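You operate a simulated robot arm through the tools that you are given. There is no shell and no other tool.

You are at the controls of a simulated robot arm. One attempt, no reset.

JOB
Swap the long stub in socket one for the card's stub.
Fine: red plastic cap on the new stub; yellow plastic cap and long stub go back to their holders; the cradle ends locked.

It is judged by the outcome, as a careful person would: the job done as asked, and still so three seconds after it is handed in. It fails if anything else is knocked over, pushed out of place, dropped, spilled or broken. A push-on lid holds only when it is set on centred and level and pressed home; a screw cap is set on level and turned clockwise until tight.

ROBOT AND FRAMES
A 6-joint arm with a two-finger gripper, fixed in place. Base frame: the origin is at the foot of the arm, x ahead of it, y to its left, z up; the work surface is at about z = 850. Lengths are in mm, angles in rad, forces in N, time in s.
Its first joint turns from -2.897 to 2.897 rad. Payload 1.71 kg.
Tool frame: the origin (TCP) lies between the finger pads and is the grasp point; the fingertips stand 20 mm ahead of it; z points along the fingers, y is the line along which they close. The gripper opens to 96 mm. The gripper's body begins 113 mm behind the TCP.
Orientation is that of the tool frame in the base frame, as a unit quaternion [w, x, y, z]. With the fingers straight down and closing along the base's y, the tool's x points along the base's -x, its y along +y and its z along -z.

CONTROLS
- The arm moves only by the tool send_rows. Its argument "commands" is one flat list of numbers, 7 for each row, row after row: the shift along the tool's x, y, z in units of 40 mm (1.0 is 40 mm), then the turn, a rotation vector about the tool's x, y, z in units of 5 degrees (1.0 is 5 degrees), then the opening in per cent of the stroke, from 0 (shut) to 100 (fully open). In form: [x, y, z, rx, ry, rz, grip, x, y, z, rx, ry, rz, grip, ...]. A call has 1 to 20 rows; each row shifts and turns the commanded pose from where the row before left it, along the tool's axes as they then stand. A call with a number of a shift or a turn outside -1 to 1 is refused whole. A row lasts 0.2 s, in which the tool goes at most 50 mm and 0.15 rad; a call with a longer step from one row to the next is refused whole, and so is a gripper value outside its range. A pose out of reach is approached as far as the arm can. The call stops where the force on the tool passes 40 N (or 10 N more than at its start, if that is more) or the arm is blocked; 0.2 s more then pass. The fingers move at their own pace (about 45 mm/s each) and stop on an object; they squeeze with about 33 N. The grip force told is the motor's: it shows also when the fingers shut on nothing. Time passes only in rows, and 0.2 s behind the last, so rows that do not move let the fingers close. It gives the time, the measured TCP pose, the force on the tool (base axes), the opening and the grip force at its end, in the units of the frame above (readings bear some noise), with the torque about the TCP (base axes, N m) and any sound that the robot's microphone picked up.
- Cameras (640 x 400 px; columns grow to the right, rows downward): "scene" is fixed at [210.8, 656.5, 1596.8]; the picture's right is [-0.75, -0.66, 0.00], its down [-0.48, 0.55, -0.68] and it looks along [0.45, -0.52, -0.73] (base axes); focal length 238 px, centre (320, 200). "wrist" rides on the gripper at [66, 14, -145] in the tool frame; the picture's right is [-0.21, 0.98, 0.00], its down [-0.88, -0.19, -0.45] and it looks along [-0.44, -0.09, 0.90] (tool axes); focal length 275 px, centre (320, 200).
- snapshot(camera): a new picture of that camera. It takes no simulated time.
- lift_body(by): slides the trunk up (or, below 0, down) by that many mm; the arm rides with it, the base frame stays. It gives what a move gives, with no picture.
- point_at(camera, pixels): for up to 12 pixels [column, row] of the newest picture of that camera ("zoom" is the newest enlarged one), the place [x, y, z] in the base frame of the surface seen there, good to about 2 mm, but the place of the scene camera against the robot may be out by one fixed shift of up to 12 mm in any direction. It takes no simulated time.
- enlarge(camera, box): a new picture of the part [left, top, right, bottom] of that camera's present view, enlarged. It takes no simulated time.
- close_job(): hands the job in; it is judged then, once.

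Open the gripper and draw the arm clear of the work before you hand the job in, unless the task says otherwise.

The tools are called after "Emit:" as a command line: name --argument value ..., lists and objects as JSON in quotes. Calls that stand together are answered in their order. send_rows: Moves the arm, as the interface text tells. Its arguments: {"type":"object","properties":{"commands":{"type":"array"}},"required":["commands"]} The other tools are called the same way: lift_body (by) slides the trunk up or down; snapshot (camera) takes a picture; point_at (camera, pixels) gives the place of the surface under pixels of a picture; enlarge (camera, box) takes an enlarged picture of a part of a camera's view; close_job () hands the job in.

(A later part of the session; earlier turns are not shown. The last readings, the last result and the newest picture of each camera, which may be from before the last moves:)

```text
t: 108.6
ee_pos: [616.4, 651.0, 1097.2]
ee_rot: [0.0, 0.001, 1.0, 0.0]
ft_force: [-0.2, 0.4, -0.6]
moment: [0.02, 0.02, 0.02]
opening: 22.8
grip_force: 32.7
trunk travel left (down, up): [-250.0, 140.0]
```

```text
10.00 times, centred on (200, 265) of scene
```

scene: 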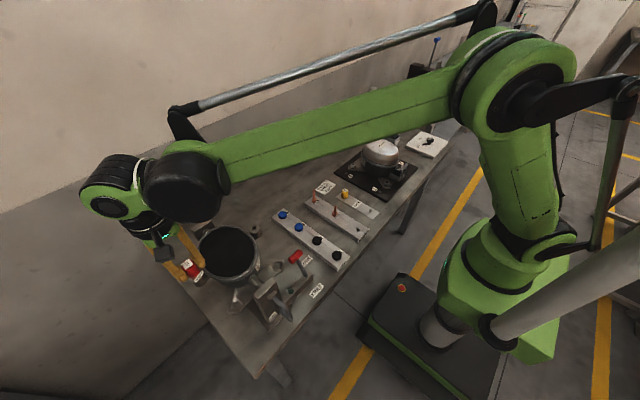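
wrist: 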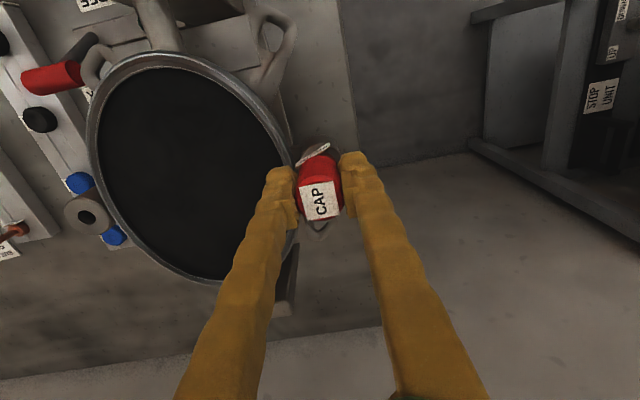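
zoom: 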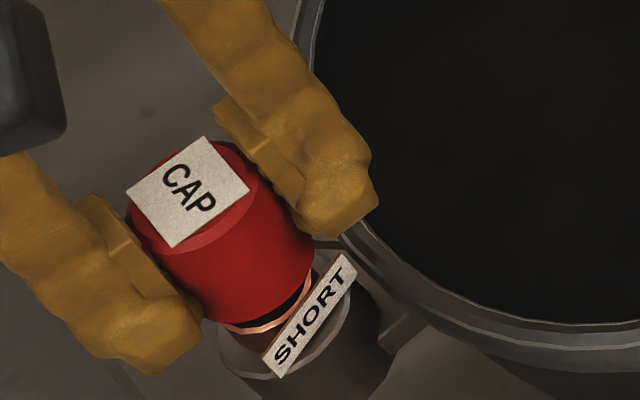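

The load is off but the shell stays tilted, so it slipped rather than flexed; the cap itself slides freely and bottomed on the tube. I'll release the cap, rise clear, and inspect.

Emit:
send_rows --commands '[0, 0, 0.02, 0, 0, 0, 10, 0, 0, 0, 0, 0, 0, 20, 0, 0, 0, 0, 0, 0, 30, 0, 0, 0, 0, 0, 0, 38, 0, 0, 0, 0, 0, 0, 38, 0, 0, -0.3, 0, 0, 0, 38, 0, 0, -0.5, 0, 0, 0, 38, 0, 0, -0.6, 0, 0, 0, 38, 0, 0, -0.6, 0, 0, 0, 38, 0, 0, 0, 0, 0, 0, 38]'

Emit:
snapshot --camera "wrist"

Emit:
enlarge --camera "wrist" --box '[280, 110, 360, 190]'

Emit:
enlarge --camera "scene" --box '[175, 245, 225, 285]'

```text
t: 110.8
ee_pos: [616.1, 649.3, 1176.7]
ee_rot: [0.0, 0.0, 1.0, 0.0]
ft_force: [0.4, -0.2, 0.1]
moment: [0.0, -0.01, 0.01]
opening: 36.3
grip_force: 0.1
trunk travel left (down, up): [-250.0, 140.0]
```

```text
taken
```

wrist: 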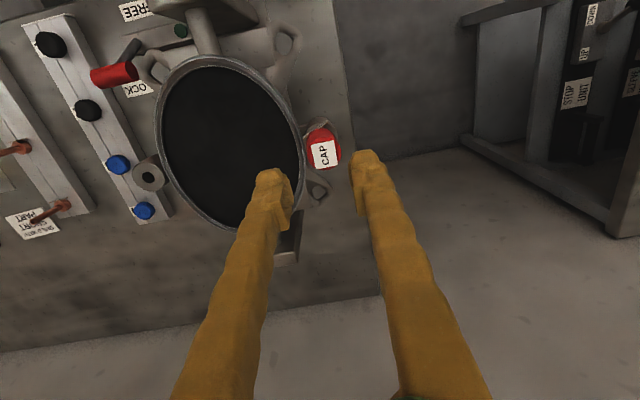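

```text
5.00 times, centred on (320, 150) of wrist
```

zoom: 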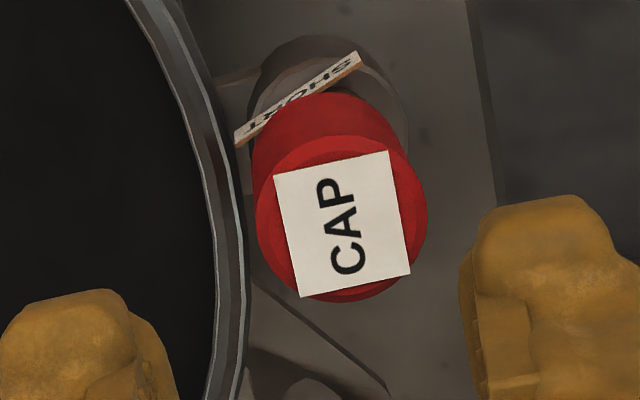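

```text
10.00 times, centred on (200, 265) of scene
```

zoom: 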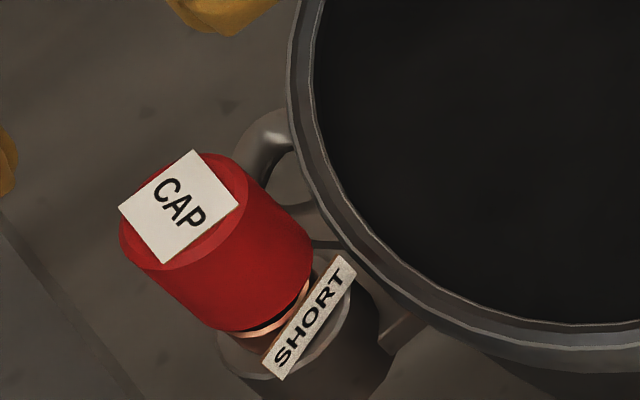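

The cap rests on the stub, leaning slightly with the shell. I'll measure the rim and the cap's top for tilt.

Emit:
point_at --camera "wrist" --pixels '[[158, 130], [165, 165], [175, 90], [297, 125], [301, 150], [285, 100], [228, 60], [190, 190], [150, 162], [160, 170], [140, 180]]'

Emit:
point_at --camera "zoom" --pixels '[[320, 60], [600, 335], [640, 330]]'

Emit:
enlarge --camera "wrist" --box '[130, 40, 310, 240]'

```text
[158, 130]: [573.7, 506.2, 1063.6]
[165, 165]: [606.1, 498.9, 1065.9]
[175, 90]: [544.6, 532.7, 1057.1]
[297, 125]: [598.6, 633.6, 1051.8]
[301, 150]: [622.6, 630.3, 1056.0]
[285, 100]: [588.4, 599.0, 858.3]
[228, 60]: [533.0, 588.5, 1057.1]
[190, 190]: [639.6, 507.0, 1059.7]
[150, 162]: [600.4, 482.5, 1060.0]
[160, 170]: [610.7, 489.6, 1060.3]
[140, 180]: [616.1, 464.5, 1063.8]
```

```text
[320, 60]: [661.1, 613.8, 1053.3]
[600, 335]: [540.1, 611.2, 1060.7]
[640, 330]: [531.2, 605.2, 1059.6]
```

```text
2.00 times, centred on (220, 140) of wrist
```

zoom: 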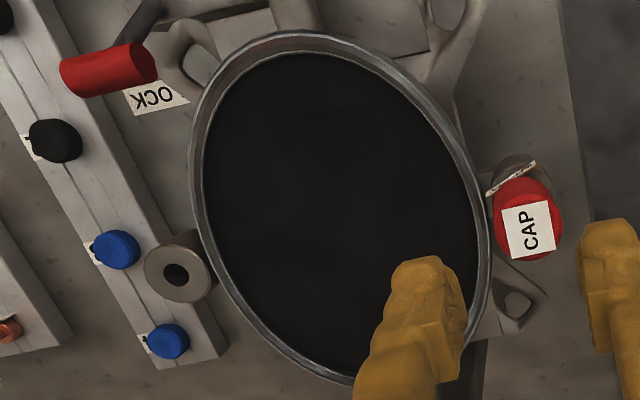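

The rim reads ~1064 at y≈500 and ~1054 at y≈632, so the tilt is roughly 3–4°. I'll level it by gently pressing the opposite boss (near y 469); first I measure that boss.

Emit:
enlarge --camera "wrist" --box '[120, 145, 180, 205]'

Emit:
point_at --camera "zoom" --pixels '[[245, 200], [350, 160], [395, 230], [290, 270], [260, 250], [370, 200], [330, 265], [290, 170], [450, 150], [440, 250]]'

```text
6.67 times, centred on (150, 175) of wrist
```

zoom: 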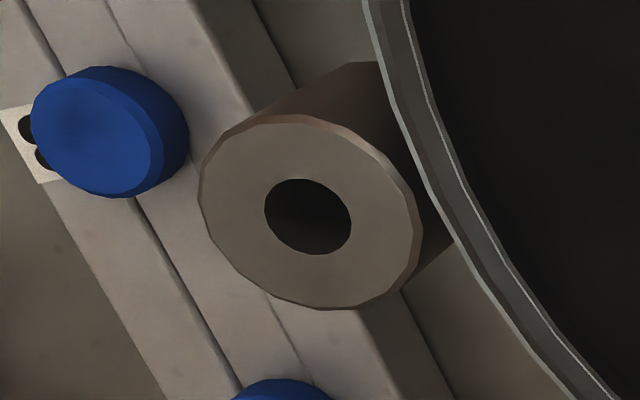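

```text
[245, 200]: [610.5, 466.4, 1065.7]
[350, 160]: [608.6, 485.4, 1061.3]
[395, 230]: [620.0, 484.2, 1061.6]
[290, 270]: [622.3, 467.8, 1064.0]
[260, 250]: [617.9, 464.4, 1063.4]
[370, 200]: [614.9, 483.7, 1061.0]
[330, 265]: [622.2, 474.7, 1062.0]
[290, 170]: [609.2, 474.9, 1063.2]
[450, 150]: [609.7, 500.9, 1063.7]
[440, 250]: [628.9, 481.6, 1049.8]
```

The boss top is centred at about (615.5, 472.5), z ≈ 1062.5, about 5–6 mm above level. I'll close the fingers, move above it and descend to just over its face.

Emit:
send_rows --commands '[0, -0.8, -0.2, 0, 0, 0, 10, 0, -0.8, 0, 0, 0, 0, 0, 0, -0.8, 0, 0, 0, 0, 0, 0, -0.8, 0, 0, 0, 0, 0, 0, -0.8, 0, 0, 0, 0, 0, 0.01, -0.42, 0, 0, 0, 0, 0, 0, 0, 0, 0, 0, 0, 0, 0, 0, 0.6, 0, 0, 0, 0, 0, 0, 0.6, 0, 0, 0, 0, 0, 0, 0.6, 0, 0, 0, 0, 0, 0, 0.2, 0, 0, 0, 0, 0, 0, 0, 0, 0, 0, 0]'

Emit:
snapshot --camera "wrist"

Emit:
enlarge --camera "scene" --box '[200, 200, 290, 280]'

```text
t: 113.4
ee_pos: [614.9, 473.5, 1103.3]
ee_rot: [0.0, 0.001, 1.0, 0.001]
ft_force: [-0.2, -0.3, -0.5]
moment: [-0.02, 0.02, 0.0]
opening: 0.1
grip_force: 29.6
trunk travel left (down, up): [-250.0, 140.0]
```

```text
taken
```

wrist: 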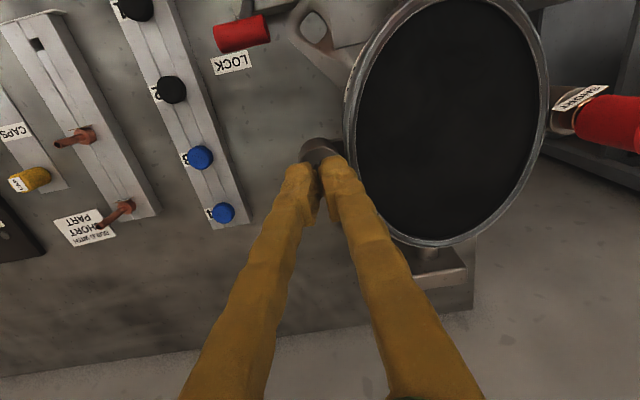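

```text
5.00 times, centred on (245, 240) of scene
```

zoom: 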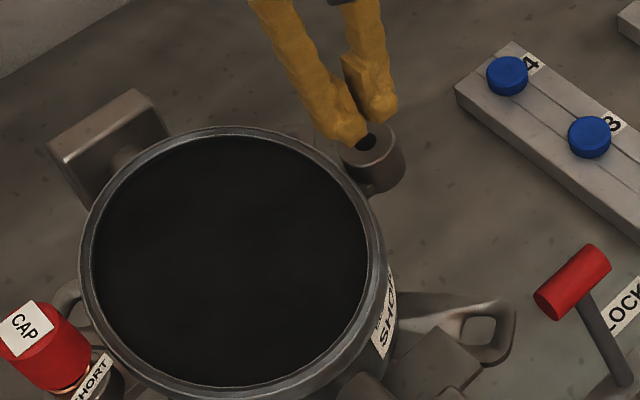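

The fingers are above the boss, close to the rim. I'll measure the rim's heights from this good view, then shift 3 mm away from the rim before going down.

Emit:
point_at --camera "wrist" --pixels '[[356, 90], [350, 130], [365, 60], [542, 120], [535, 160], [546, 80], [420, 5], [437, 244], [318, 148], [310, 145], [330, 145], [322, 141]]'

Emit:
send_rows --commands '[0, -0.07, 0.1, 0, 0, 0, 0, 0, 0, 0.15, 0, 0, 0, 0, 0, 0, 0, 0, 0, 0, 0]'

Emit:
enlarge --camera "scene" --box '[230, 205, 280, 245]'

```text
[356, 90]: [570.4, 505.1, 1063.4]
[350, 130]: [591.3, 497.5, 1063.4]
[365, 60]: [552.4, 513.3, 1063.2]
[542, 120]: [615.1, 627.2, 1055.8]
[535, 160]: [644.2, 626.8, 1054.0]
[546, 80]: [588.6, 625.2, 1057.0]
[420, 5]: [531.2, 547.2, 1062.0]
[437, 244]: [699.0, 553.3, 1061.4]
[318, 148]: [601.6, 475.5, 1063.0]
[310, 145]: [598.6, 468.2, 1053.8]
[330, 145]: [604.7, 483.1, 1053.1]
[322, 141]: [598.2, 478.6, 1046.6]
```

```text
t: 114.2
ee_pos: [615.4, 470.2, 1092.4]
ee_rot: [0.0, 0.001, 1.0, 0.0]
ft_force: [0.3, -0.8, -0.6]
moment: [-0.01, 0.01, 0.0]
opening: 0.2
grip_force: 29.5
trunk travel left (down, up): [-250.0, 140.0]
```

```text
10.00 times, centred on (255, 225) of scene
```

zoom: 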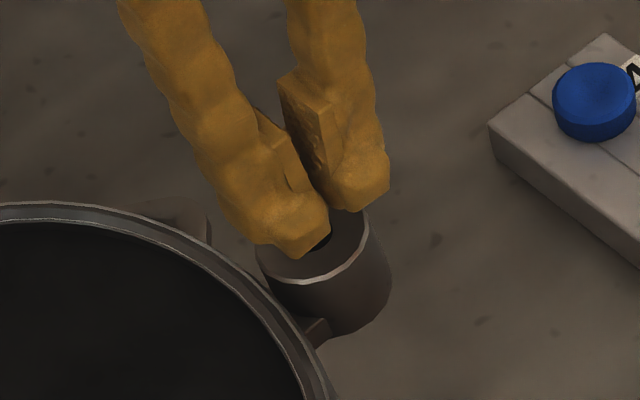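

Tilt is 3.6° (1063.3 vs 1055.6). I'll touch down on the boss and press in small steps, aiming to lower it ~5.6 mm.

Emit:
send_rows --commands '[0, 0, 0.1, 0, 0, 0, 0, 0, 0, 0.1, 0, 0, 0, 0, 0, 0, 0.03, 0, 0, 0, 0, 0, 0, 0, 0, 0, 0, 0]'

Emit:
send_rows --commands '[0, 0, 0.025, 0, 0, 0, 0, 0, 0, 0.025, 0, 0, 0, 0, 0, 0, 0, 0, 0, 0, 0]'

```text
t: 115.2
ee_pos: [615.1, 469.2, 1084.4]
ee_rot: [0.0, 0.0, 1.0, 0.0]
ft_force: [-0.1, -0.5, 0.2]
moment: [0.0, 0.0, 0.01]
opening: 0.0
grip_force: 29.6
trunk travel left (down, up): [-250.0, 140.0]
```

```text
t: 116.0
ee_pos: [615.3, 469.1, 1083.4]
ee_rot: [0.0, 0.001, 1.0, 0.0]
ft_force: [-1.2, -3.1, 9.6]
moment: [-0.1, 0.07, -0.03]
opening: 0.3
grip_force: 29.4
trunk travel left (down, up): [-250.0, 140.0]
```

Contact at 1083.4 with 9.6 N. I'll press down another ~2 mm and watch.

Emit:
send_rows --commands '[0, 0, 0.025, 0, 0, 0, 0, 0, 0, 0.025, 0, 0, 0, 0, 0, 0, 0, 0, 0, 0, 0]'

Emit:
snapshot --camera "wrist"

Emit:
point_at --camera "wrist" --pixels '[[356, 90], [350, 130], [365, 60], [542, 120], [535, 160], [546, 80]]'

```text
t: 116.8
ee_pos: [615.4, 469.2, 1080.2]
ee_rot: [0.002, 0.001, 1.0, 0.0]
ft_force: [1.8, -4.7, 13.4]
moment: [-0.21, -0.06, 0.01]
opening: 0.0
grip_force: 29.7
trunk travel left (down, up): [-250.0, 140.0]
```

```text
taken
```

wrist: 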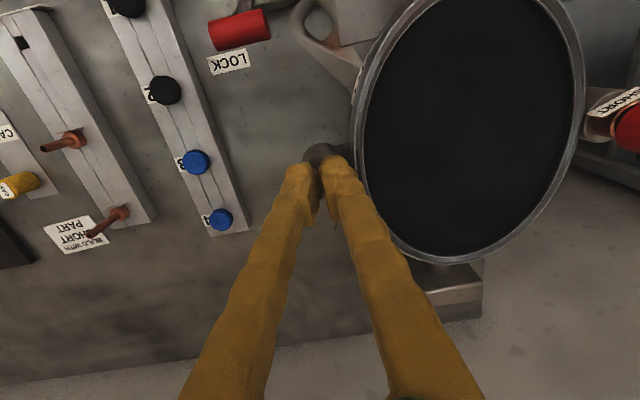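

```text
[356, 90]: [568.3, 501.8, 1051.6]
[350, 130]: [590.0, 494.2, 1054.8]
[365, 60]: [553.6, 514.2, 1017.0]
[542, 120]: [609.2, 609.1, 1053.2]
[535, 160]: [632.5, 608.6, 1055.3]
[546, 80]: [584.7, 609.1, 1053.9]
```

Emit:
point_at --camera "wrist" --pixels '[[362, 100], [358, 135], [372, 65], [577, 100], [572, 135], [577, 70], [555, 175], [378, 205]]'

```text
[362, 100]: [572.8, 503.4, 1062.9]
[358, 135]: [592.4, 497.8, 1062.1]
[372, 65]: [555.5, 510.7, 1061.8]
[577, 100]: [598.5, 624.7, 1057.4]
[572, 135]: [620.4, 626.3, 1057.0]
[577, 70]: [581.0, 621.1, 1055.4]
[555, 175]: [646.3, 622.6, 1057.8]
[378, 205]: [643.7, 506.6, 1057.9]
```

Rim difference now ~5.4 mm (2.6°), improving. Pressing down another 2 mm.

Emit:
send_rows --commands '[0, 0, 0.025, 0, 0, 0, 0, 0, 0, 0.025, 0, 0, 0, 0, 0, 0, 0, 0, 0, 0, 0]'

Emit:
enlarge --camera "wrist" --box '[330, 0, 640, 280]'

```text
t: 117.6
ee_pos: [613.5, 470.2, 1079.3]
ee_rot: [0.0, 0.001, 1.0, 0.001]
ft_force: [1.8, -4.1, 13.0]
moment: [-0.17, -0.05, 0.02]
opening: 0.0
grip_force: 29.2
trunk travel left (down, up): [-250.0, 140.0]
```

```text
1.43 times, centred on (485, 140) of wrist
```

zoom: 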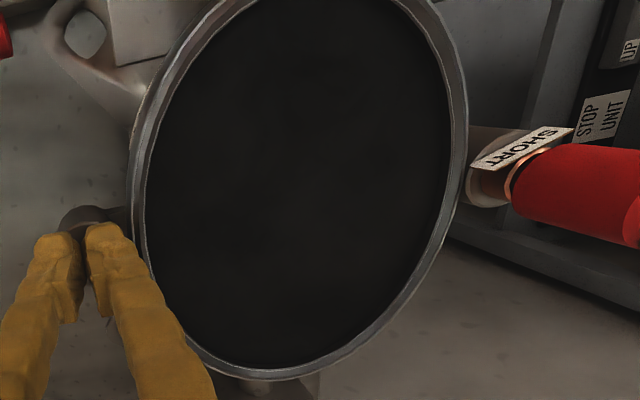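

Emit:
point_at --camera "zoom" --pixels '[[143, 140], [136, 190], [160, 90], [458, 130], [453, 180], [452, 90], [435, 230], [145, 240], [190, 40], [430, 40]]'

Emit:
send_rows --commands '[0, 0, 0.025, 0, 0, 0, 0, 0, 0, 0.02, 0, 0, 0, 0, 0, 0, 0, 0, 0, 0, 0]'

Emit:
enlarge --camera "wrist" --box '[330, 0, 640, 280]'

Emit:
point_at --camera "zoom" --pixels '[[143, 140], [136, 190], [160, 90], [458, 130], [453, 180], [452, 90], [435, 230], [145, 240], [190, 40], [430, 40]]'

```text
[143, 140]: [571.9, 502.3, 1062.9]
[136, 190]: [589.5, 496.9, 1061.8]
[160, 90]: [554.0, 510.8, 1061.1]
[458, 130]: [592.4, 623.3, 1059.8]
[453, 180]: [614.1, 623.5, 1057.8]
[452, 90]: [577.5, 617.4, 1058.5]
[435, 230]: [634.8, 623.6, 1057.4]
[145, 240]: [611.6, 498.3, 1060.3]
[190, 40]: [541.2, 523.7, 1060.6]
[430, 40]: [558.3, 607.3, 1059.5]
```

```text
t: 118.4
ee_pos: [616.2, 469.0, 1078.2]
ee_rot: [0.0, 0.001, 1.0, 0.0]
ft_force: [-3.3, -4.3, 13.5]
moment: [-0.15, 0.09, 0.0]
opening: 6.0
grip_force: 29.8
trunk travel left (down, up): [-250.0, 140.0]
```

```text
1.43 times, centred on (485, 140) of wrist
```

zoom: 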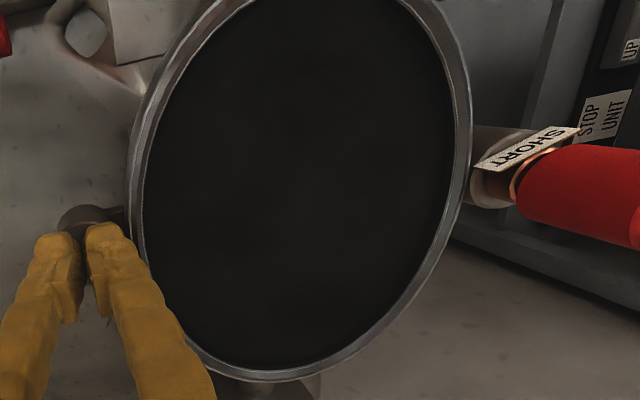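

```text
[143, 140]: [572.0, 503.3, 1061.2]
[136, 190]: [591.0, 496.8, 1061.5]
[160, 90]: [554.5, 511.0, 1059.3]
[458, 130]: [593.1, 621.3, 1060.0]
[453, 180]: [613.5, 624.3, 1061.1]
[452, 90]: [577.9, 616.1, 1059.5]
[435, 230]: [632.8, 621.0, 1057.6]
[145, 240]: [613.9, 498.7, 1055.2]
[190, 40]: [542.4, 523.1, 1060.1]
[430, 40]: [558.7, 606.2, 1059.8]
```

The rim now reads ~1061 and ~1060 on the two sides: level within about half a degree. I'll lift off and verify.

Emit:
send_rows --commands '[0, 0, -0.1, 0, 0, 0, 0, 0, 0, -0.5, 0, 0, 0, 0, 0, 0, -0.8, 0, 0, 0, 0, 0, 0.5, -0.8, 0, 0, 0, 0, 0, 0.8, 0, 0, 0, 0, 0, 0, 0.8, 0, 0, 0, 0, 0, 0, 0, 0, 0, 0, 0, 0]'

Emit:
snapshot --camera "wrist"

Emit:
enlarge --camera "scene" --box '[170, 205, 330, 325]'

```text
t: 120.0
ee_pos: [617.0, 554.8, 1163.4]
ee_rot: [0.0, 0.0, 1.0, -0.001]
ft_force: [-0.8, 1.8, 0.5]
moment: [-0.04, -0.01, -0.01]
opening: 0.0
grip_force: 29.4
trunk travel left (down, up): [-250.0, 140.0]
```

```text
taken
```

wrist: 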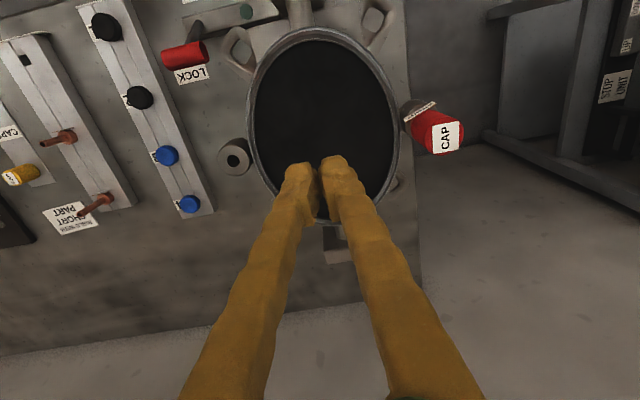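

```text
3.33 times, centred on (250, 265) of scene
```

zoom: 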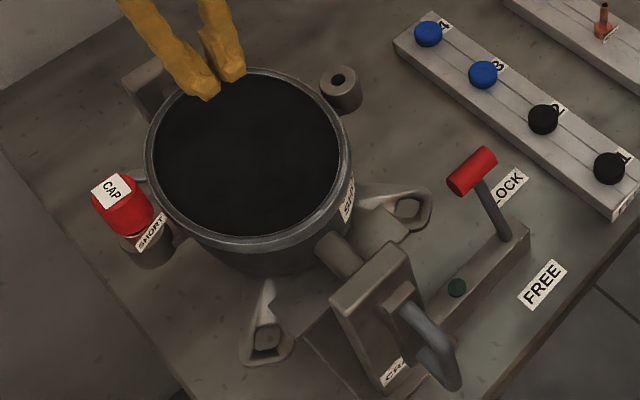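

Emit:
point_at --camera "wrist" --pixels '[[251, 110], [252, 140], [258, 80], [396, 120], [392, 90], [395, 150], [310, 30], [228, 160], [242, 152], [222, 150], [410, 105]]'

Emit:
enlarge --camera "wrist" --box '[200, 20, 480, 200]'

Emit:
point_at --camera "zoom" --pixels '[[116, 205], [114, 235], [122, 170], [452, 240], [448, 190], [450, 270], [300, 35], [62, 300], [95, 290], [60, 320], [560, 260], [545, 280]]'

```text
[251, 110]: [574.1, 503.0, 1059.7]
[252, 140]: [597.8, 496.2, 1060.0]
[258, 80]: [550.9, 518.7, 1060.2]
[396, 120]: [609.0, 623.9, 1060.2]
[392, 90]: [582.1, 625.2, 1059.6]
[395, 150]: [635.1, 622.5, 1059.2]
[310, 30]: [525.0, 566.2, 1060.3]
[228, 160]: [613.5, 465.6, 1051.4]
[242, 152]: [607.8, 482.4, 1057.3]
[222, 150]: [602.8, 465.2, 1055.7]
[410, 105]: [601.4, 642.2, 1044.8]
```

```text
2.22 times, centred on (340, 110) of wrist
```

zoom: 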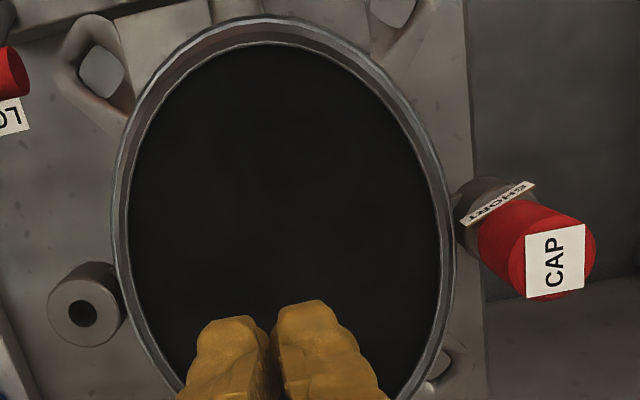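

```text
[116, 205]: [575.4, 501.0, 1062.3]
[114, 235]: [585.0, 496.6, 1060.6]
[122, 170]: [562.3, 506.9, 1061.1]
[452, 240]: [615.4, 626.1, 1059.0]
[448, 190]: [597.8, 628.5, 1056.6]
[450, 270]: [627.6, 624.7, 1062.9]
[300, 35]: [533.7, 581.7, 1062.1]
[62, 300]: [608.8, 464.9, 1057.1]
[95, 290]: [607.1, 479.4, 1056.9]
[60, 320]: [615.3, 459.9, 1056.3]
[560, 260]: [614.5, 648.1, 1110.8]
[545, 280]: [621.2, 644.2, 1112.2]
```

Rim ~1060.6/1059.6, boss top 1056.8 and cap top 1111: the shell is level and the cap is fully down on the tube. Since the cradle slipped at only ~12 N, I'll inspect the lock lever up close to make sure it is fully at LOCK.

Emit:
send_rows --commands '[0.74, -0.62, 0, 0, 0, 0, 0, 0.74, -0.62, 0, 0, 0, 0, 0, 0.74, -0.62, 0, 0, 0, 0, 0, 0.74, -0.62, 0, 0, 0, 0, 0, 0.74, -0.62, 0, 0, 0, 0, 0, 0, 0, 0.6, 0, 0, 0, 0, 0, 0, 0.6, 0, 0, 0, 0, 0, 0, 0.6, 0, 0, 0, 0, 0, 0, 0, 0, 0, 0, 0]'

Emit:
snapshot --camera "wrist"

Emit:
enlarge --camera "wrist" --box '[240, 50, 420, 230]'

```text
t: 122.0
ee_pos: [469.5, 430.6, 1091.3]
ee_rot: [-0.001, 0.0, 1.0, 0.0]
ft_force: [0.4, -0.3, -0.4]
moment: [0.0, 0.02, 0.02]
opening: 0.0
grip_force: 29.6
trunk travel left (down, up): [-250.0, 140.0]
```

```text
taken
```

wrist: 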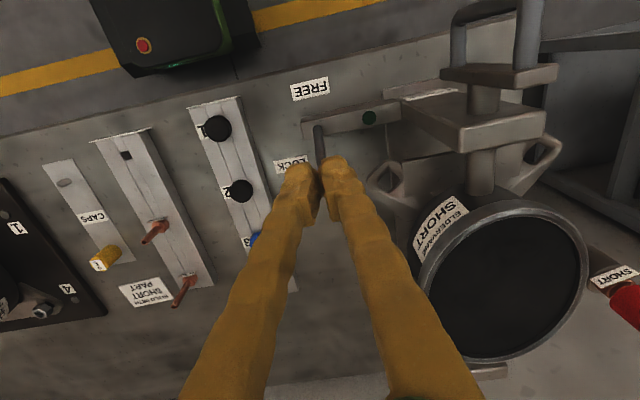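

```text
2.22 times, centred on (330, 140) of wrist
```

zoom: 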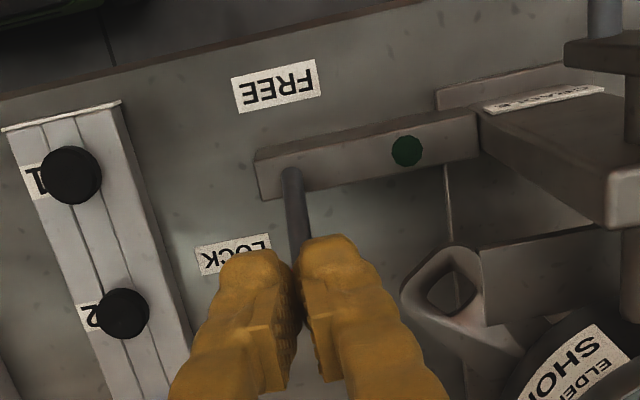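

The fingers hide the handle. I'll shift −80 mm in y to see the lever and lamp unobstructed.

Emit:
send_rows --commands '[0, -0.7, 0, 0, 0, 0, 0, 0, -0.7, 0, 0, 0, 0, 0, 0, -0.6, 0, 0, 0, 0, 0, 0, 0, 0, 0, 0, 0, 0]'

Emit:
snapshot --camera "wrist"

Emit:
enlarge --camera "wrist" --box '[340, 50, 520, 230]'

```text
t: 123.0
ee_pos: [468.4, 349.3, 1091.2]
ee_rot: [0.0, 0.0, 1.0, 0.0]
ft_force: [0.5, -0.7, -0.6]
moment: [0.01, 0.0, 0.03]
opening: 0.1
grip_force: 29.7
trunk travel left (down, up): [-250.0, 140.0]
```

```text
taken
```

wrist: 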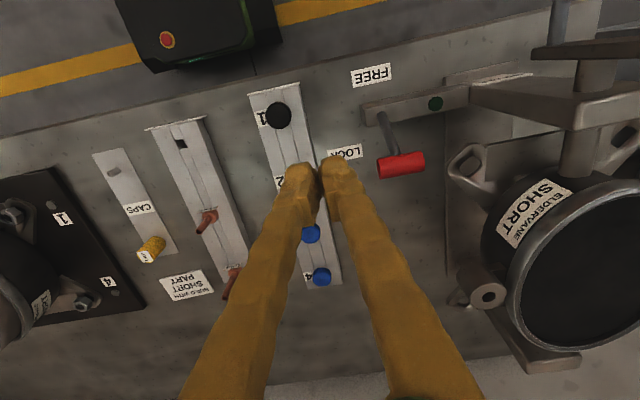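

```text
2.22 times, centred on (430, 140) of wrist
```

zoom: 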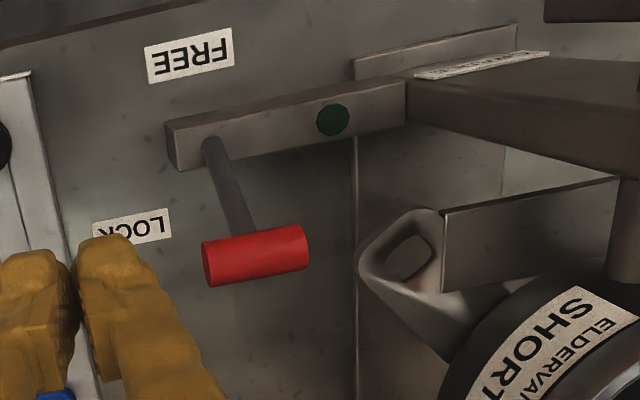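

Emit:
point_at --camera "zoom" --pixels '[[212, 145], [225, 180], [240, 215], [210, 262], [255, 245], [300, 240], [255, 270], [333, 118], [190, 62], [140, 225], [280, 110], [250, 232]]'

```text
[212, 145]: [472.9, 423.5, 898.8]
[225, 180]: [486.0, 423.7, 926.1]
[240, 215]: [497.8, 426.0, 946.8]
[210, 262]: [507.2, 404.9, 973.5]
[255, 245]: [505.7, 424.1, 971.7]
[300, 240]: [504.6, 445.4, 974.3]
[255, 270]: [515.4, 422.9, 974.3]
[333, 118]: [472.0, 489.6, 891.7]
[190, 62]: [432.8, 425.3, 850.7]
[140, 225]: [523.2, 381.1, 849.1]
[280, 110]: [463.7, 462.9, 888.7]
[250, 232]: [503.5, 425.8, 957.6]
```

The rod leans 27° toward LOCK, handle at about (511, 425, 967). I'll test it with a gentle push toward LOCK (+x) using closed fingers, starting from behind the handle.

Emit:
send_rows --commands '[-0.1, 0.7, 0, 0, 0, 0, 0, -0.06, 0.7, 0, 0, 0, 0, 0, 0, 0.5, 0, 0, 0, 0, 0, 0, 0, 0.8, 0, 0, 0, 0, 0, 0, 0.8, 0, 0, 0, 0, 0, 0, 0.8, 0, 0, 0, 0, 0, 0, 0.33, 0, 0, 0, 0, 0, 0, 0, 0, 0, 0, 0]'

Emit:
enlarge --camera "scene" --box '[265, 220, 335, 300]'

Emit:
snapshot --camera "wrist"

```text
t: 124.8
ee_pos: [473.8, 427.6, 985.6]
ee_rot: [0.0, 0.001, 1.0, 0.0]
ft_force: [0.8, -0.3, 0.6]
moment: [-0.06, 0.0, -0.05]
opening: 0.1
grip_force: 29.3
trunk travel left (down, up): [-250.0, 140.0]
```

```text
5.00 times, centred on (300, 260) of scene
```

zoom: 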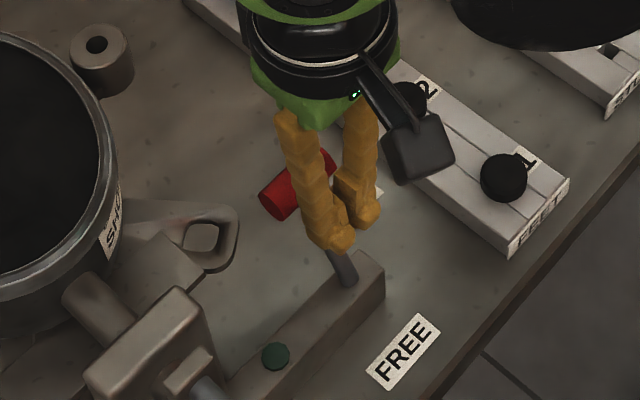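

```text
taken
```

wrist: 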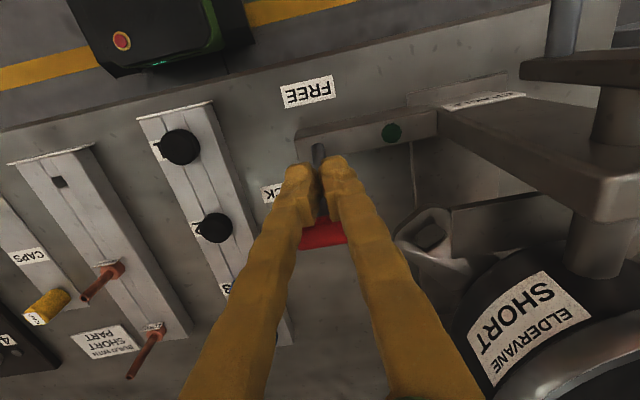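

The fingers are behind the handle on the FREE side. I'll advance +x until they touch, watching the force.

Emit:
send_rows --commands '[-0.15, 0, 0, 0, 0, 0, 0, -0.1, 0, 0, 0, 0, 0, 0, -0.05, 0, 0, 0, 0, 0, 0, -0.05, 0, 0, 0, 0, 0, 0, 0, 0, 0, 0, 0, 0, 0]'

Emit:
send_rows --commands '[-0.04, 0, 0, 0, 0, 0, 0, -0.04, 0, 0, 0, 0, 0, 0, 0, 0, 0, 0, 0, 0, 0]'

```text
t: 126.0
ee_pos: [488.3, 426.2, 984.2]
ee_rot: [0.0, 0.0, 1.0, 0.0]
ft_force: [-0.6, 0.6, -0.1]
moment: [-0.02, 0.0, -0.06]
opening: 0.2
grip_force: 29.3
trunk travel left (down, up): [-250.0, 140.0]
```

```text
t: 126.8
ee_pos: [492.1, 427.2, 983.3]
ee_rot: [0.0, 0.001, 1.0, -0.001]
ft_force: [0.0, 0.2, 0.7]
moment: [-0.01, 0.01, 0.01]
opening: 0.1
grip_force: 29.2
trunk travel left (down, up): [-250.0, 140.0]
```

Emit:
send_rows --commands '[-0.03, 0, 0, 0, 0, 0, 0, -0.03, 0, 0, 0, 0, 0, 0, 0, 0, 0, 0, 0, 0, 0]'

Emit:
send_rows --commands '[-0.03, 0, 0, 0, 0, 0, 0, -0.03, 0, 0, 0, 0, 0, 0, 0, 0, 0, 0, 0, 0, 0]'

Emit:
enlarge --camera "scene" --box '[265, 220, 335, 300]'

```text
t: 127.6
ee_pos: [494.0, 426.4, 984.6]
ee_rot: [0.0, 0.0, 1.0, -0.001]
ft_force: [-0.6, 0.2, 0.4]
moment: [0.01, 0.0, 0.0]
opening: 0.0
grip_force: 29.2
trunk travel left (down, up): [-250.0, 140.0]
```

```text
t: 128.4
ee_pos: [495.9, 425.1, 984.7]
ee_rot: [0.0, 0.001, 1.0, 0.001]
ft_force: [0.4, 0.8, -0.5]
moment: [-0.03, -0.02, -0.03]
opening: 0.1
grip_force: 29.3
trunk travel left (down, up): [-250.0, 140.0]
```

```text
5.00 times, centred on (300, 260) of scene
```

zoom: 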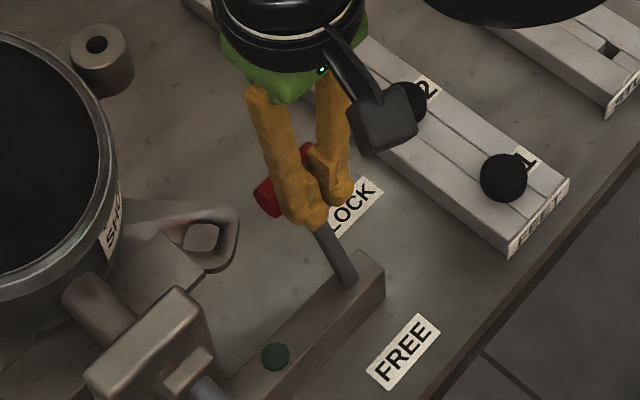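

Emit:
send_rows --commands '[-0.04, 0, 0, 0, 0, 0, 0, -0.04, 0, 0, 0, 0, 0, 0, 0, 0, 0, 0, 0, 0, 0]'

Emit:
snapshot --camera "wrist"

Emit:
enlarge --camera "wrist" --box '[270, 120, 380, 240]'

Emit:
enlarge --camera "scene" --box '[275, 235, 325, 275]'

```text
t: 129.2
ee_pos: [500.7, 424.9, 984.5]
ee_rot: [0.0, 0.001, 1.0, 0.0]
ft_force: [0.5, 0.4, 0.4]
moment: [0.01, 0.05, 0.03]
opening: 0.0
grip_force: 29.2
trunk travel left (down, up): [-250.0, 140.0]
```

```text
taken
```

wrist: 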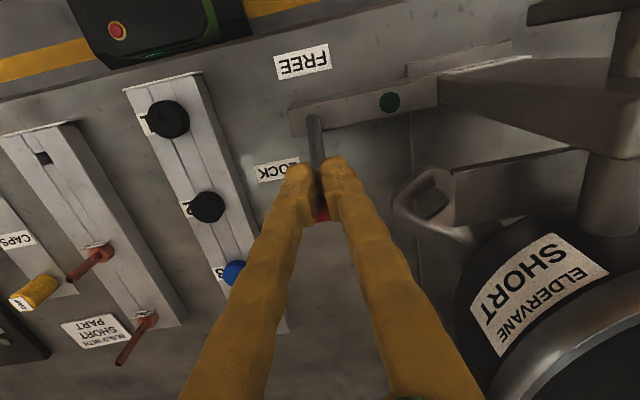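

```text
3.33 times, centred on (325, 180) of wrist
```

zoom: 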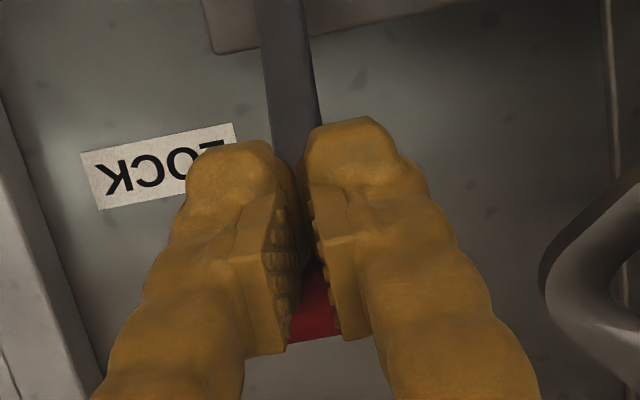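

```text
10.00 times, centred on (300, 255) of scene
```

zoom: 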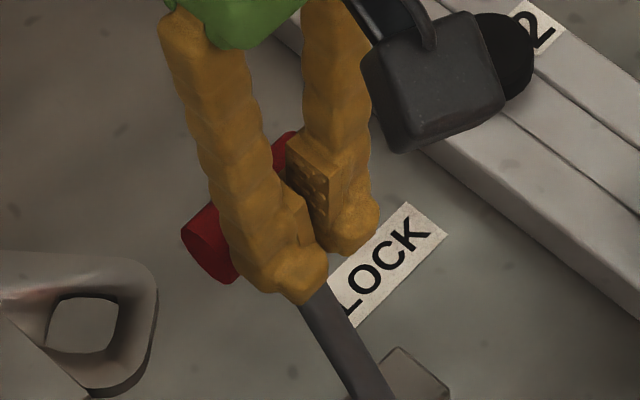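

No force yet; I need to know whether the lever is moving. I'll measure the handle's visible parts.

Emit:
point_at --camera "zoom" --pixels '[[205, 240], [200, 250], [225, 260], [290, 150], [280, 160], [330, 320]]'

Emit:
point_at --camera "wrist" --pixels '[[322, 214], [325, 210], [318, 218], [313, 120], [314, 135], [315, 150]]'

```text
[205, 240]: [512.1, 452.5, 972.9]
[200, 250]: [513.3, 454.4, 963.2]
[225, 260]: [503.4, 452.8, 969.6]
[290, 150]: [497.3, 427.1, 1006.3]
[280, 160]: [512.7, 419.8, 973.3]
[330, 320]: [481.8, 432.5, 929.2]
```

```text
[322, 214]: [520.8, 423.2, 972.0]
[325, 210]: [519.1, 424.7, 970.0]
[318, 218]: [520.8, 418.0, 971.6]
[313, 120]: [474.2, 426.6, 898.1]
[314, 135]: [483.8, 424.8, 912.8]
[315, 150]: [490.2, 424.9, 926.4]
```

The rod angle has grown to ~30° with almost no force, so the lever was not at a hard stop. I'll continue pushing it toward LOCK until it stops, keeping the tips level with the handle.

Emit:
send_rows --commands '[-0.05, 0, 0.02, 0, 0, 0, 0, -0.05, 0, 0.02, 0, 0, 0, 0, -0.05, 0, 0.02, 0, 0, 0, 0, 0, 0, 0, 0, 0, 0, 0]'

Emit:
snapshot --camera "wrist"

Emit:
point_at --camera "wrist" --pixels '[[322, 214], [325, 210], [312, 105], [312, 120], [313, 135], [315, 150]]'

Emit:
enlarge --camera "scene" --box '[265, 220, 335, 300]'

```text
t: 130.2
ee_pos: [503.0, 426.9, 982.2]
ee_rot: [-0.001, 0.0, 1.0, 0.0]
ft_force: [-21.3, 2.9, 13.9]
moment: [0.08, 0.2, -0.02]
opening: 6.1
grip_force: 29.1
trunk travel left (down, up): [-250.0, 140.0]
```

```text
taken
```

wrist: 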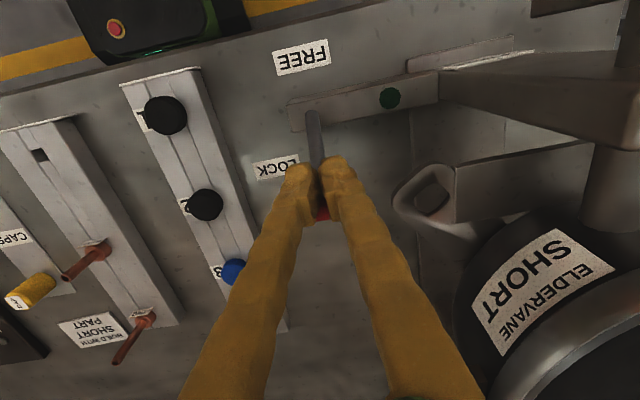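

```text
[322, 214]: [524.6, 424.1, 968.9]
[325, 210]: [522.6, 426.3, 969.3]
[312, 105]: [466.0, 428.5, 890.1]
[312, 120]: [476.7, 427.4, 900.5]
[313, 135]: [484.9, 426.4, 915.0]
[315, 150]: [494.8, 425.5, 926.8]
```

```text
5.00 times, centred on (300, 260) of scene
```

zoom: 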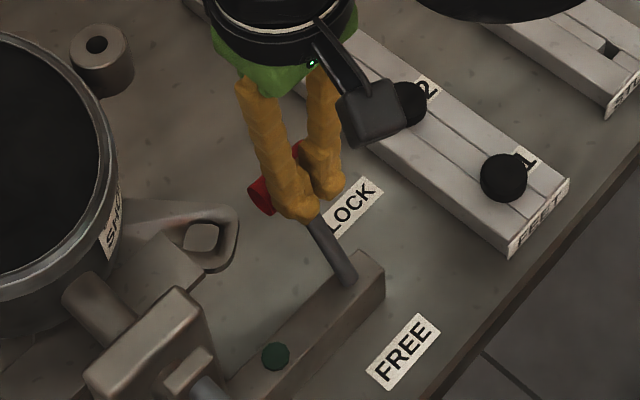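

At 21 N the lever is against its hard stop, so it is fully at LOCK. I'll back off from it and rise.

Emit:
send_rows --commands '[0.1, 0, 0, 0, 0, 0, 0, 0.3, 0, 0, 0, 0, 0, 0, 0.4, 0, 0, 0, 0, 0, 0, 0, 0, -0.6, 0, 0, 0, 0, 0, 0, -0.8, 0, 0, 0, 0, 0, 0, -0.8, 0, 0, 0, 0, 0, 0, -0.8, 0, 0, 0, 0, 0, -0.7, -0.8, 0, 0, 0, 0, 0, -0.7, -0.5, 0, 0, 0, 0, 0, -0.6, 0, 0, 0, 0, 0, 0, 0, 0, 0, 0, 0, 0]'

Emit:
snapshot --camera "wrist"

Emit:
enlarge --camera "wrist" --box '[340, 50, 520, 230]'

Emit:
enlarge --camera "scene" --box '[265, 240, 335, 300]'

```text
t: 132.6
ee_pos: [475.3, 346.2, 1154.9]
ee_rot: [0.0, 0.001, 1.0, 0.0]
ft_force: [0.5, 0.1, -0.7]
moment: [0.02, 0.0, 0.01]
opening: 0.0
grip_force: 29.4
trunk travel left (down, up): [-250.0, 140.0]
```

```text
taken
```

wrist: 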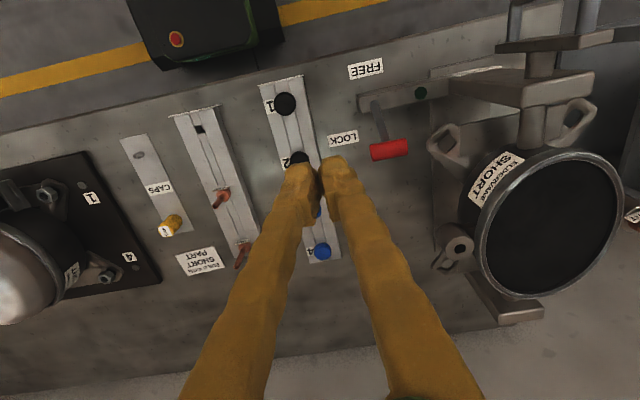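

```text
2.22 times, centred on (430, 140) of wrist
```

zoom: 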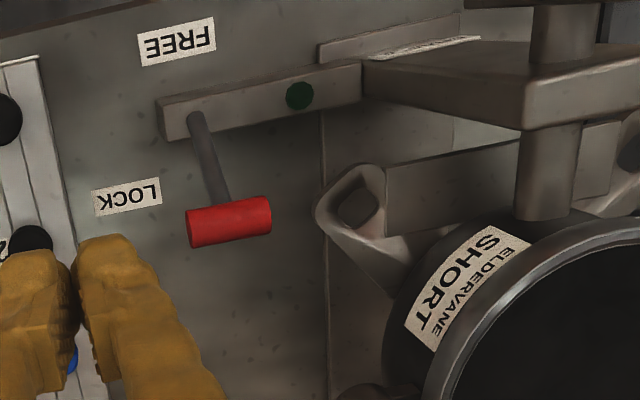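

```text
6.67 times, centred on (300, 270) of scene
```

zoom: 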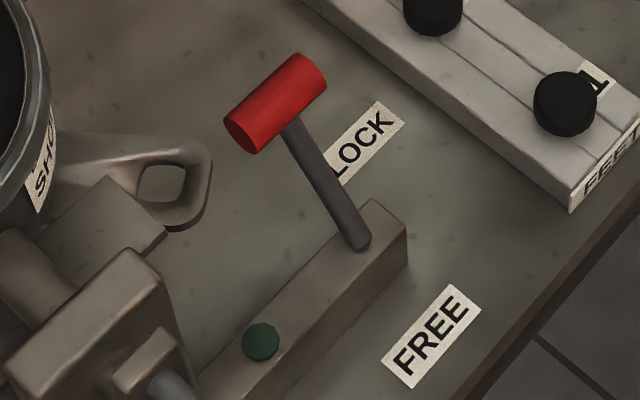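

The handle has moved a few millimetres further toward LOCK than before and stays there. Next I'll return over the red cap to check it and press it lightly with closed fingertips.

Emit:
send_rows --commands '[-0.35, 0.76, -0.1, 0, 0, 0, 0, -0.35, 0.76, -0.1, 0, 0, 0, 0, -0.35, 0.76, 0, 0, 0, 0, 0, -0.35, 0.76, 0, 0, 0, 0, 0, -0.35, 0.76, 0, 0, 0, 0, 0, -0.35, 0.76, 0, 0, 0, 0, 0, -0.35, 0.76, 0, 0, 0, 0, 0, -0.35, 0.76, 0, 0, 0, 0, 0, -0.35, 0.76, 0, 0, 0, 0, 0, -0.35, 0.76, 0, 0, 0, 0, 0, 0, 0, 0, 0, 0, 0, 0, 0, 0, 0, 0, 0, 0, 0]'

Emit:
snapshot --camera "wrist"

Emit:
enlarge --camera "wrist" --box '[280, 110, 360, 190]'

```text
t: 135.2
ee_pos: [613.1, 650.7, 1162.1]
ee_rot: [0.0, 0.0, 1.0, 0.0]
ft_force: [0.3, -0.1, 0.9]
moment: [0.03, -0.02, 0.01]
opening: 0.0
grip_force: 29.7
trunk travel left (down, up): [-250.0, 140.0]
```

```text
taken
```

wrist: 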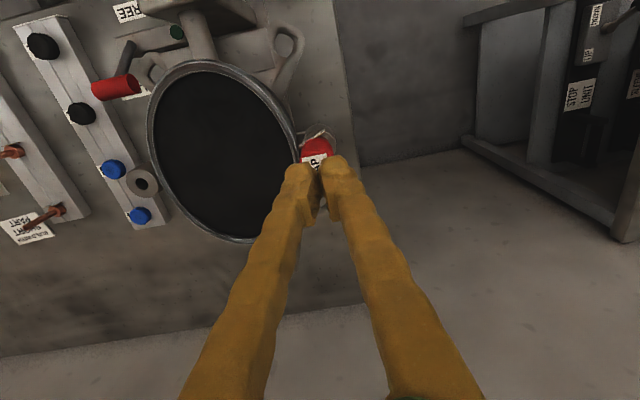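

```text
5.00 times, centred on (320, 150) of wrist
```

zoom: 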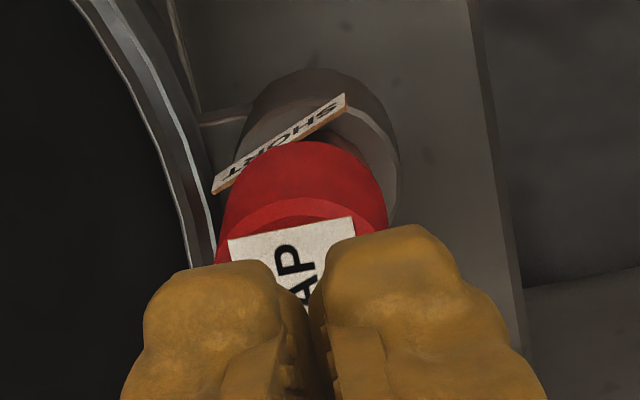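

The cap's axis is about 2.5 mm to −y of the fingers. I'll correct, descend to just above its top (1111), then touch it.

Emit:
send_rows --commands '[-0.03, -0.06, 0.3, 0, 0, 0, 0, 0, 0, 0.35, 0, 0, 0, 0, 0, 0, 0, 0, 0, 0, 0]'

Emit:
send_rows --commands '[0, 0, 0.03, 0, 0, 0, 0, 0, 0, 0.03, 0, 0, 0, 0, 0, 0, 0, 0, 0, 0, 0]'

Emit:
enlarge --camera "scene" --box '[175, 230, 225, 285]'

```text
t: 136.0
ee_pos: [613.7, 648.6, 1135.3]
ee_rot: [-0.001, 0.0, 1.0, 0.0]
ft_force: [-0.1, -0.2, -1.2]
moment: [-0.02, 0.03, 0.0]
opening: 0.0
grip_force: 29.7
trunk travel left (down, up): [-250.0, 140.0]
```

```text
t: 136.8
ee_pos: [614.6, 647.3, 1132.8]
ee_rot: [0.0, 0.0, 1.0, 0.0]
ft_force: [0.1, 0.1, 0.5]
moment: [0.0, -0.01, -0.02]
opening: 6.5
grip_force: 29.6
trunk travel left (down, up): [-250.0, 140.0]
```

```text
7.27 times, centred on (200, 258) of scene
```

zoom: 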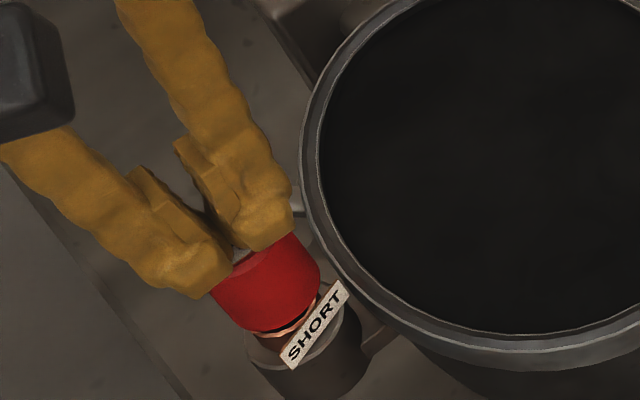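

Emit:
send_rows --commands '[0, 0, 0.02, 0, 0, 0, 0, 0, 0, 0.01, 0, 0, 0, 0, 0, 0, 0, 0, 0, 0, 0]'

Emit:
send_rows --commands '[0, 0, 0.015, 0, 0, 0, 0, 0, 0, 0, 0, 0, 0, 0]'

```text
t: 137.6
ee_pos: [614.5, 647.3, 1131.0]
ee_rot: [0.0, 0.001, 1.0, 0.0]
ft_force: [0.3, 0.9, 4.2]
moment: [0.04, -0.01, 0.0]
opening: 6.1
grip_force: 29.5
trunk travel left (down, up): [-250.0, 140.0]
```

```text
t: 138.2
ee_pos: [614.3, 647.3, 1131.1]
ee_rot: [0.0, 0.002, 1.0, 0.001]
ft_force: [0.1, 1.9, 5.7]
moment: [0.05, -0.02, 0.0]
opening: 6.0
grip_force: 29.4
trunk travel left (down, up): [-250.0, 140.0]
```

Contact at tip z ≈ 1111 with 5.7 N. Two more tiny steps to firm it up, watching for any yielding.

Emit:
send_rows --commands '[0, 0, 0.012, 0, 0, 0, 0, 0, 0, 0, 0, 0, 0, 0]'

Emit:
send_rows --commands '[0, 0, 0.012, 0, 0, 0, 0, 0, 0, 0, 0, 0, 0, 0]'

```text
t: 138.8
ee_pos: [614.8, 648.2, 1132.3]
ee_rot: [-0.001, 0.001, 1.0, 0.001]
ft_force: [-0.1, 0.9, 6.9]
moment: [0.09, 0.03, -0.01]
opening: 6.1
grip_force: 29.4
trunk travel left (down, up): [-250.0, 140.0]
```

```text
t: 139.4
ee_pos: [616.1, 647.5, 1129.9]
ee_rot: [-0.001, 0.002, 1.0, 0.0]
ft_force: [-1.2, 1.3, 4.4]
moment: [0.0, 0.03, -0.03]
opening: 6.0
grip_force: 29.7
trunk travel left (down, up): [-250.0, 140.0]
```

The force fell to 4.4 N on the last step, so something yielded slightly. I'll stop pressing, lift off, and check levels.

Emit:
send_rows --commands '[0, 0, -0.1, 0, 0, 0, 0, 0, 0, -0.5, 0, 0, 0, 0, 0, -0.7, -0.5, 0, 0, 0, 0, 0, -0.8, 0, 0, 0, 0, 0, 0, -0.8, 0, 0, 0, 0, 0, 0, 0, 0, 0, 0, 0, 0]'

Emit:
snapshot --camera "wrist"

Emit:
enlarge --camera "wrist" --box '[200, 20, 480, 200]'

Emit:
point_at --camera "zoom" --pixels '[[116, 205], [114, 235], [122, 170], [452, 240], [448, 190], [450, 270], [300, 35], [62, 300], [95, 290], [60, 320], [560, 260], [545, 280]]'

```text
t: 140.8
ee_pos: [613.9, 555.4, 1175.6]
ee_rot: [-0.001, 0.0, 1.0, 0.0]
ft_force: [0.0, -0.4, 0.0]
moment: [0.01, 0.01, 0.02]
opening: 0.0
grip_force: 29.2
trunk travel left (down, up): [-250.0, 140.0]
```

```text
taken
```

wrist: 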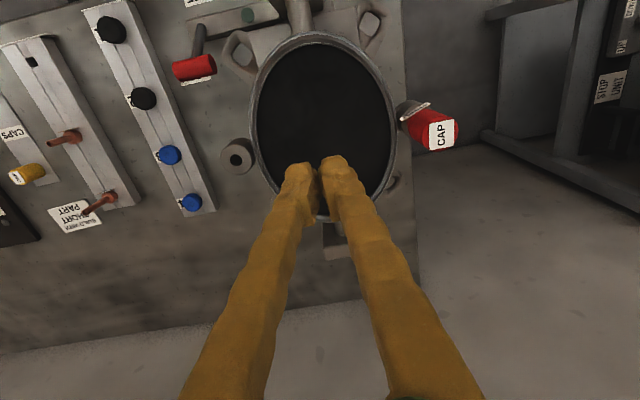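

```text
2.22 times, centred on (340, 110) of wrist
```

zoom: 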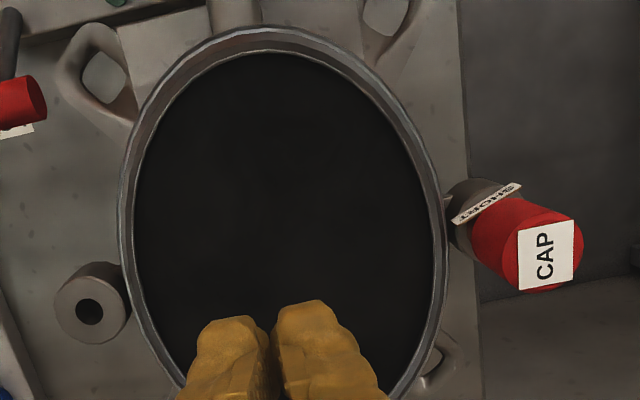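

```text
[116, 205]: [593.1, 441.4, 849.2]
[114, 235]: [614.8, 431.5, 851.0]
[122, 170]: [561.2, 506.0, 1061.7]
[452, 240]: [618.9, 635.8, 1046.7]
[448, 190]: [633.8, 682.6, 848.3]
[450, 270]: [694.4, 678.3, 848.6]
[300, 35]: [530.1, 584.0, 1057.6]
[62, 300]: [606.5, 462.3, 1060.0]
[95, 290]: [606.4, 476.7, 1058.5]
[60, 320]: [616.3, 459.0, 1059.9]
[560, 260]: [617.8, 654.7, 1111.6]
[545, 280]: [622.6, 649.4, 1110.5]
```

Emit:
point_at --camera "zoom" --pixels '[[122, 205], [121, 235], [128, 170], [132, 280], [445, 240], [440, 190], [444, 270], [430, 150], [70, 330], [110, 310], [90, 280], [545, 255]]'

Emit:
enlarge --camera "scene" --box '[170, 205, 330, 325]'

```text
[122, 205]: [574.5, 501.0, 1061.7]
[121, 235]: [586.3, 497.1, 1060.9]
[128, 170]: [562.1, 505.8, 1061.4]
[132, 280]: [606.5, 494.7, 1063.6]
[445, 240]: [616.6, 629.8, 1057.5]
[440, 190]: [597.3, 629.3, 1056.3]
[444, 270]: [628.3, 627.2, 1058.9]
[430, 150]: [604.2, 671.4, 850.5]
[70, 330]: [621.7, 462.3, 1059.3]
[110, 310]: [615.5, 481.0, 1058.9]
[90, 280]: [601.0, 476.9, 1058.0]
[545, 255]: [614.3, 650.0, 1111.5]
```

```text
3.33 times, centred on (250, 265) of scene
```

zoom: 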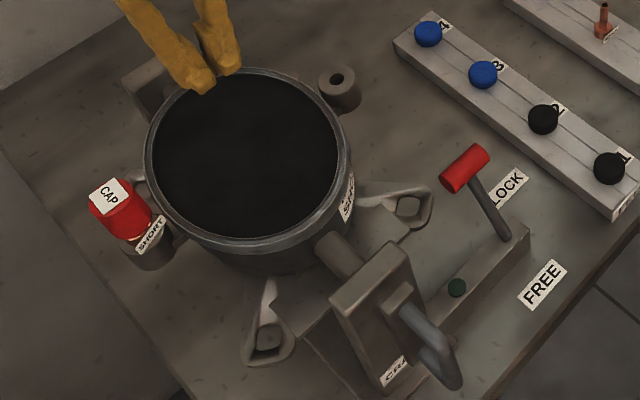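

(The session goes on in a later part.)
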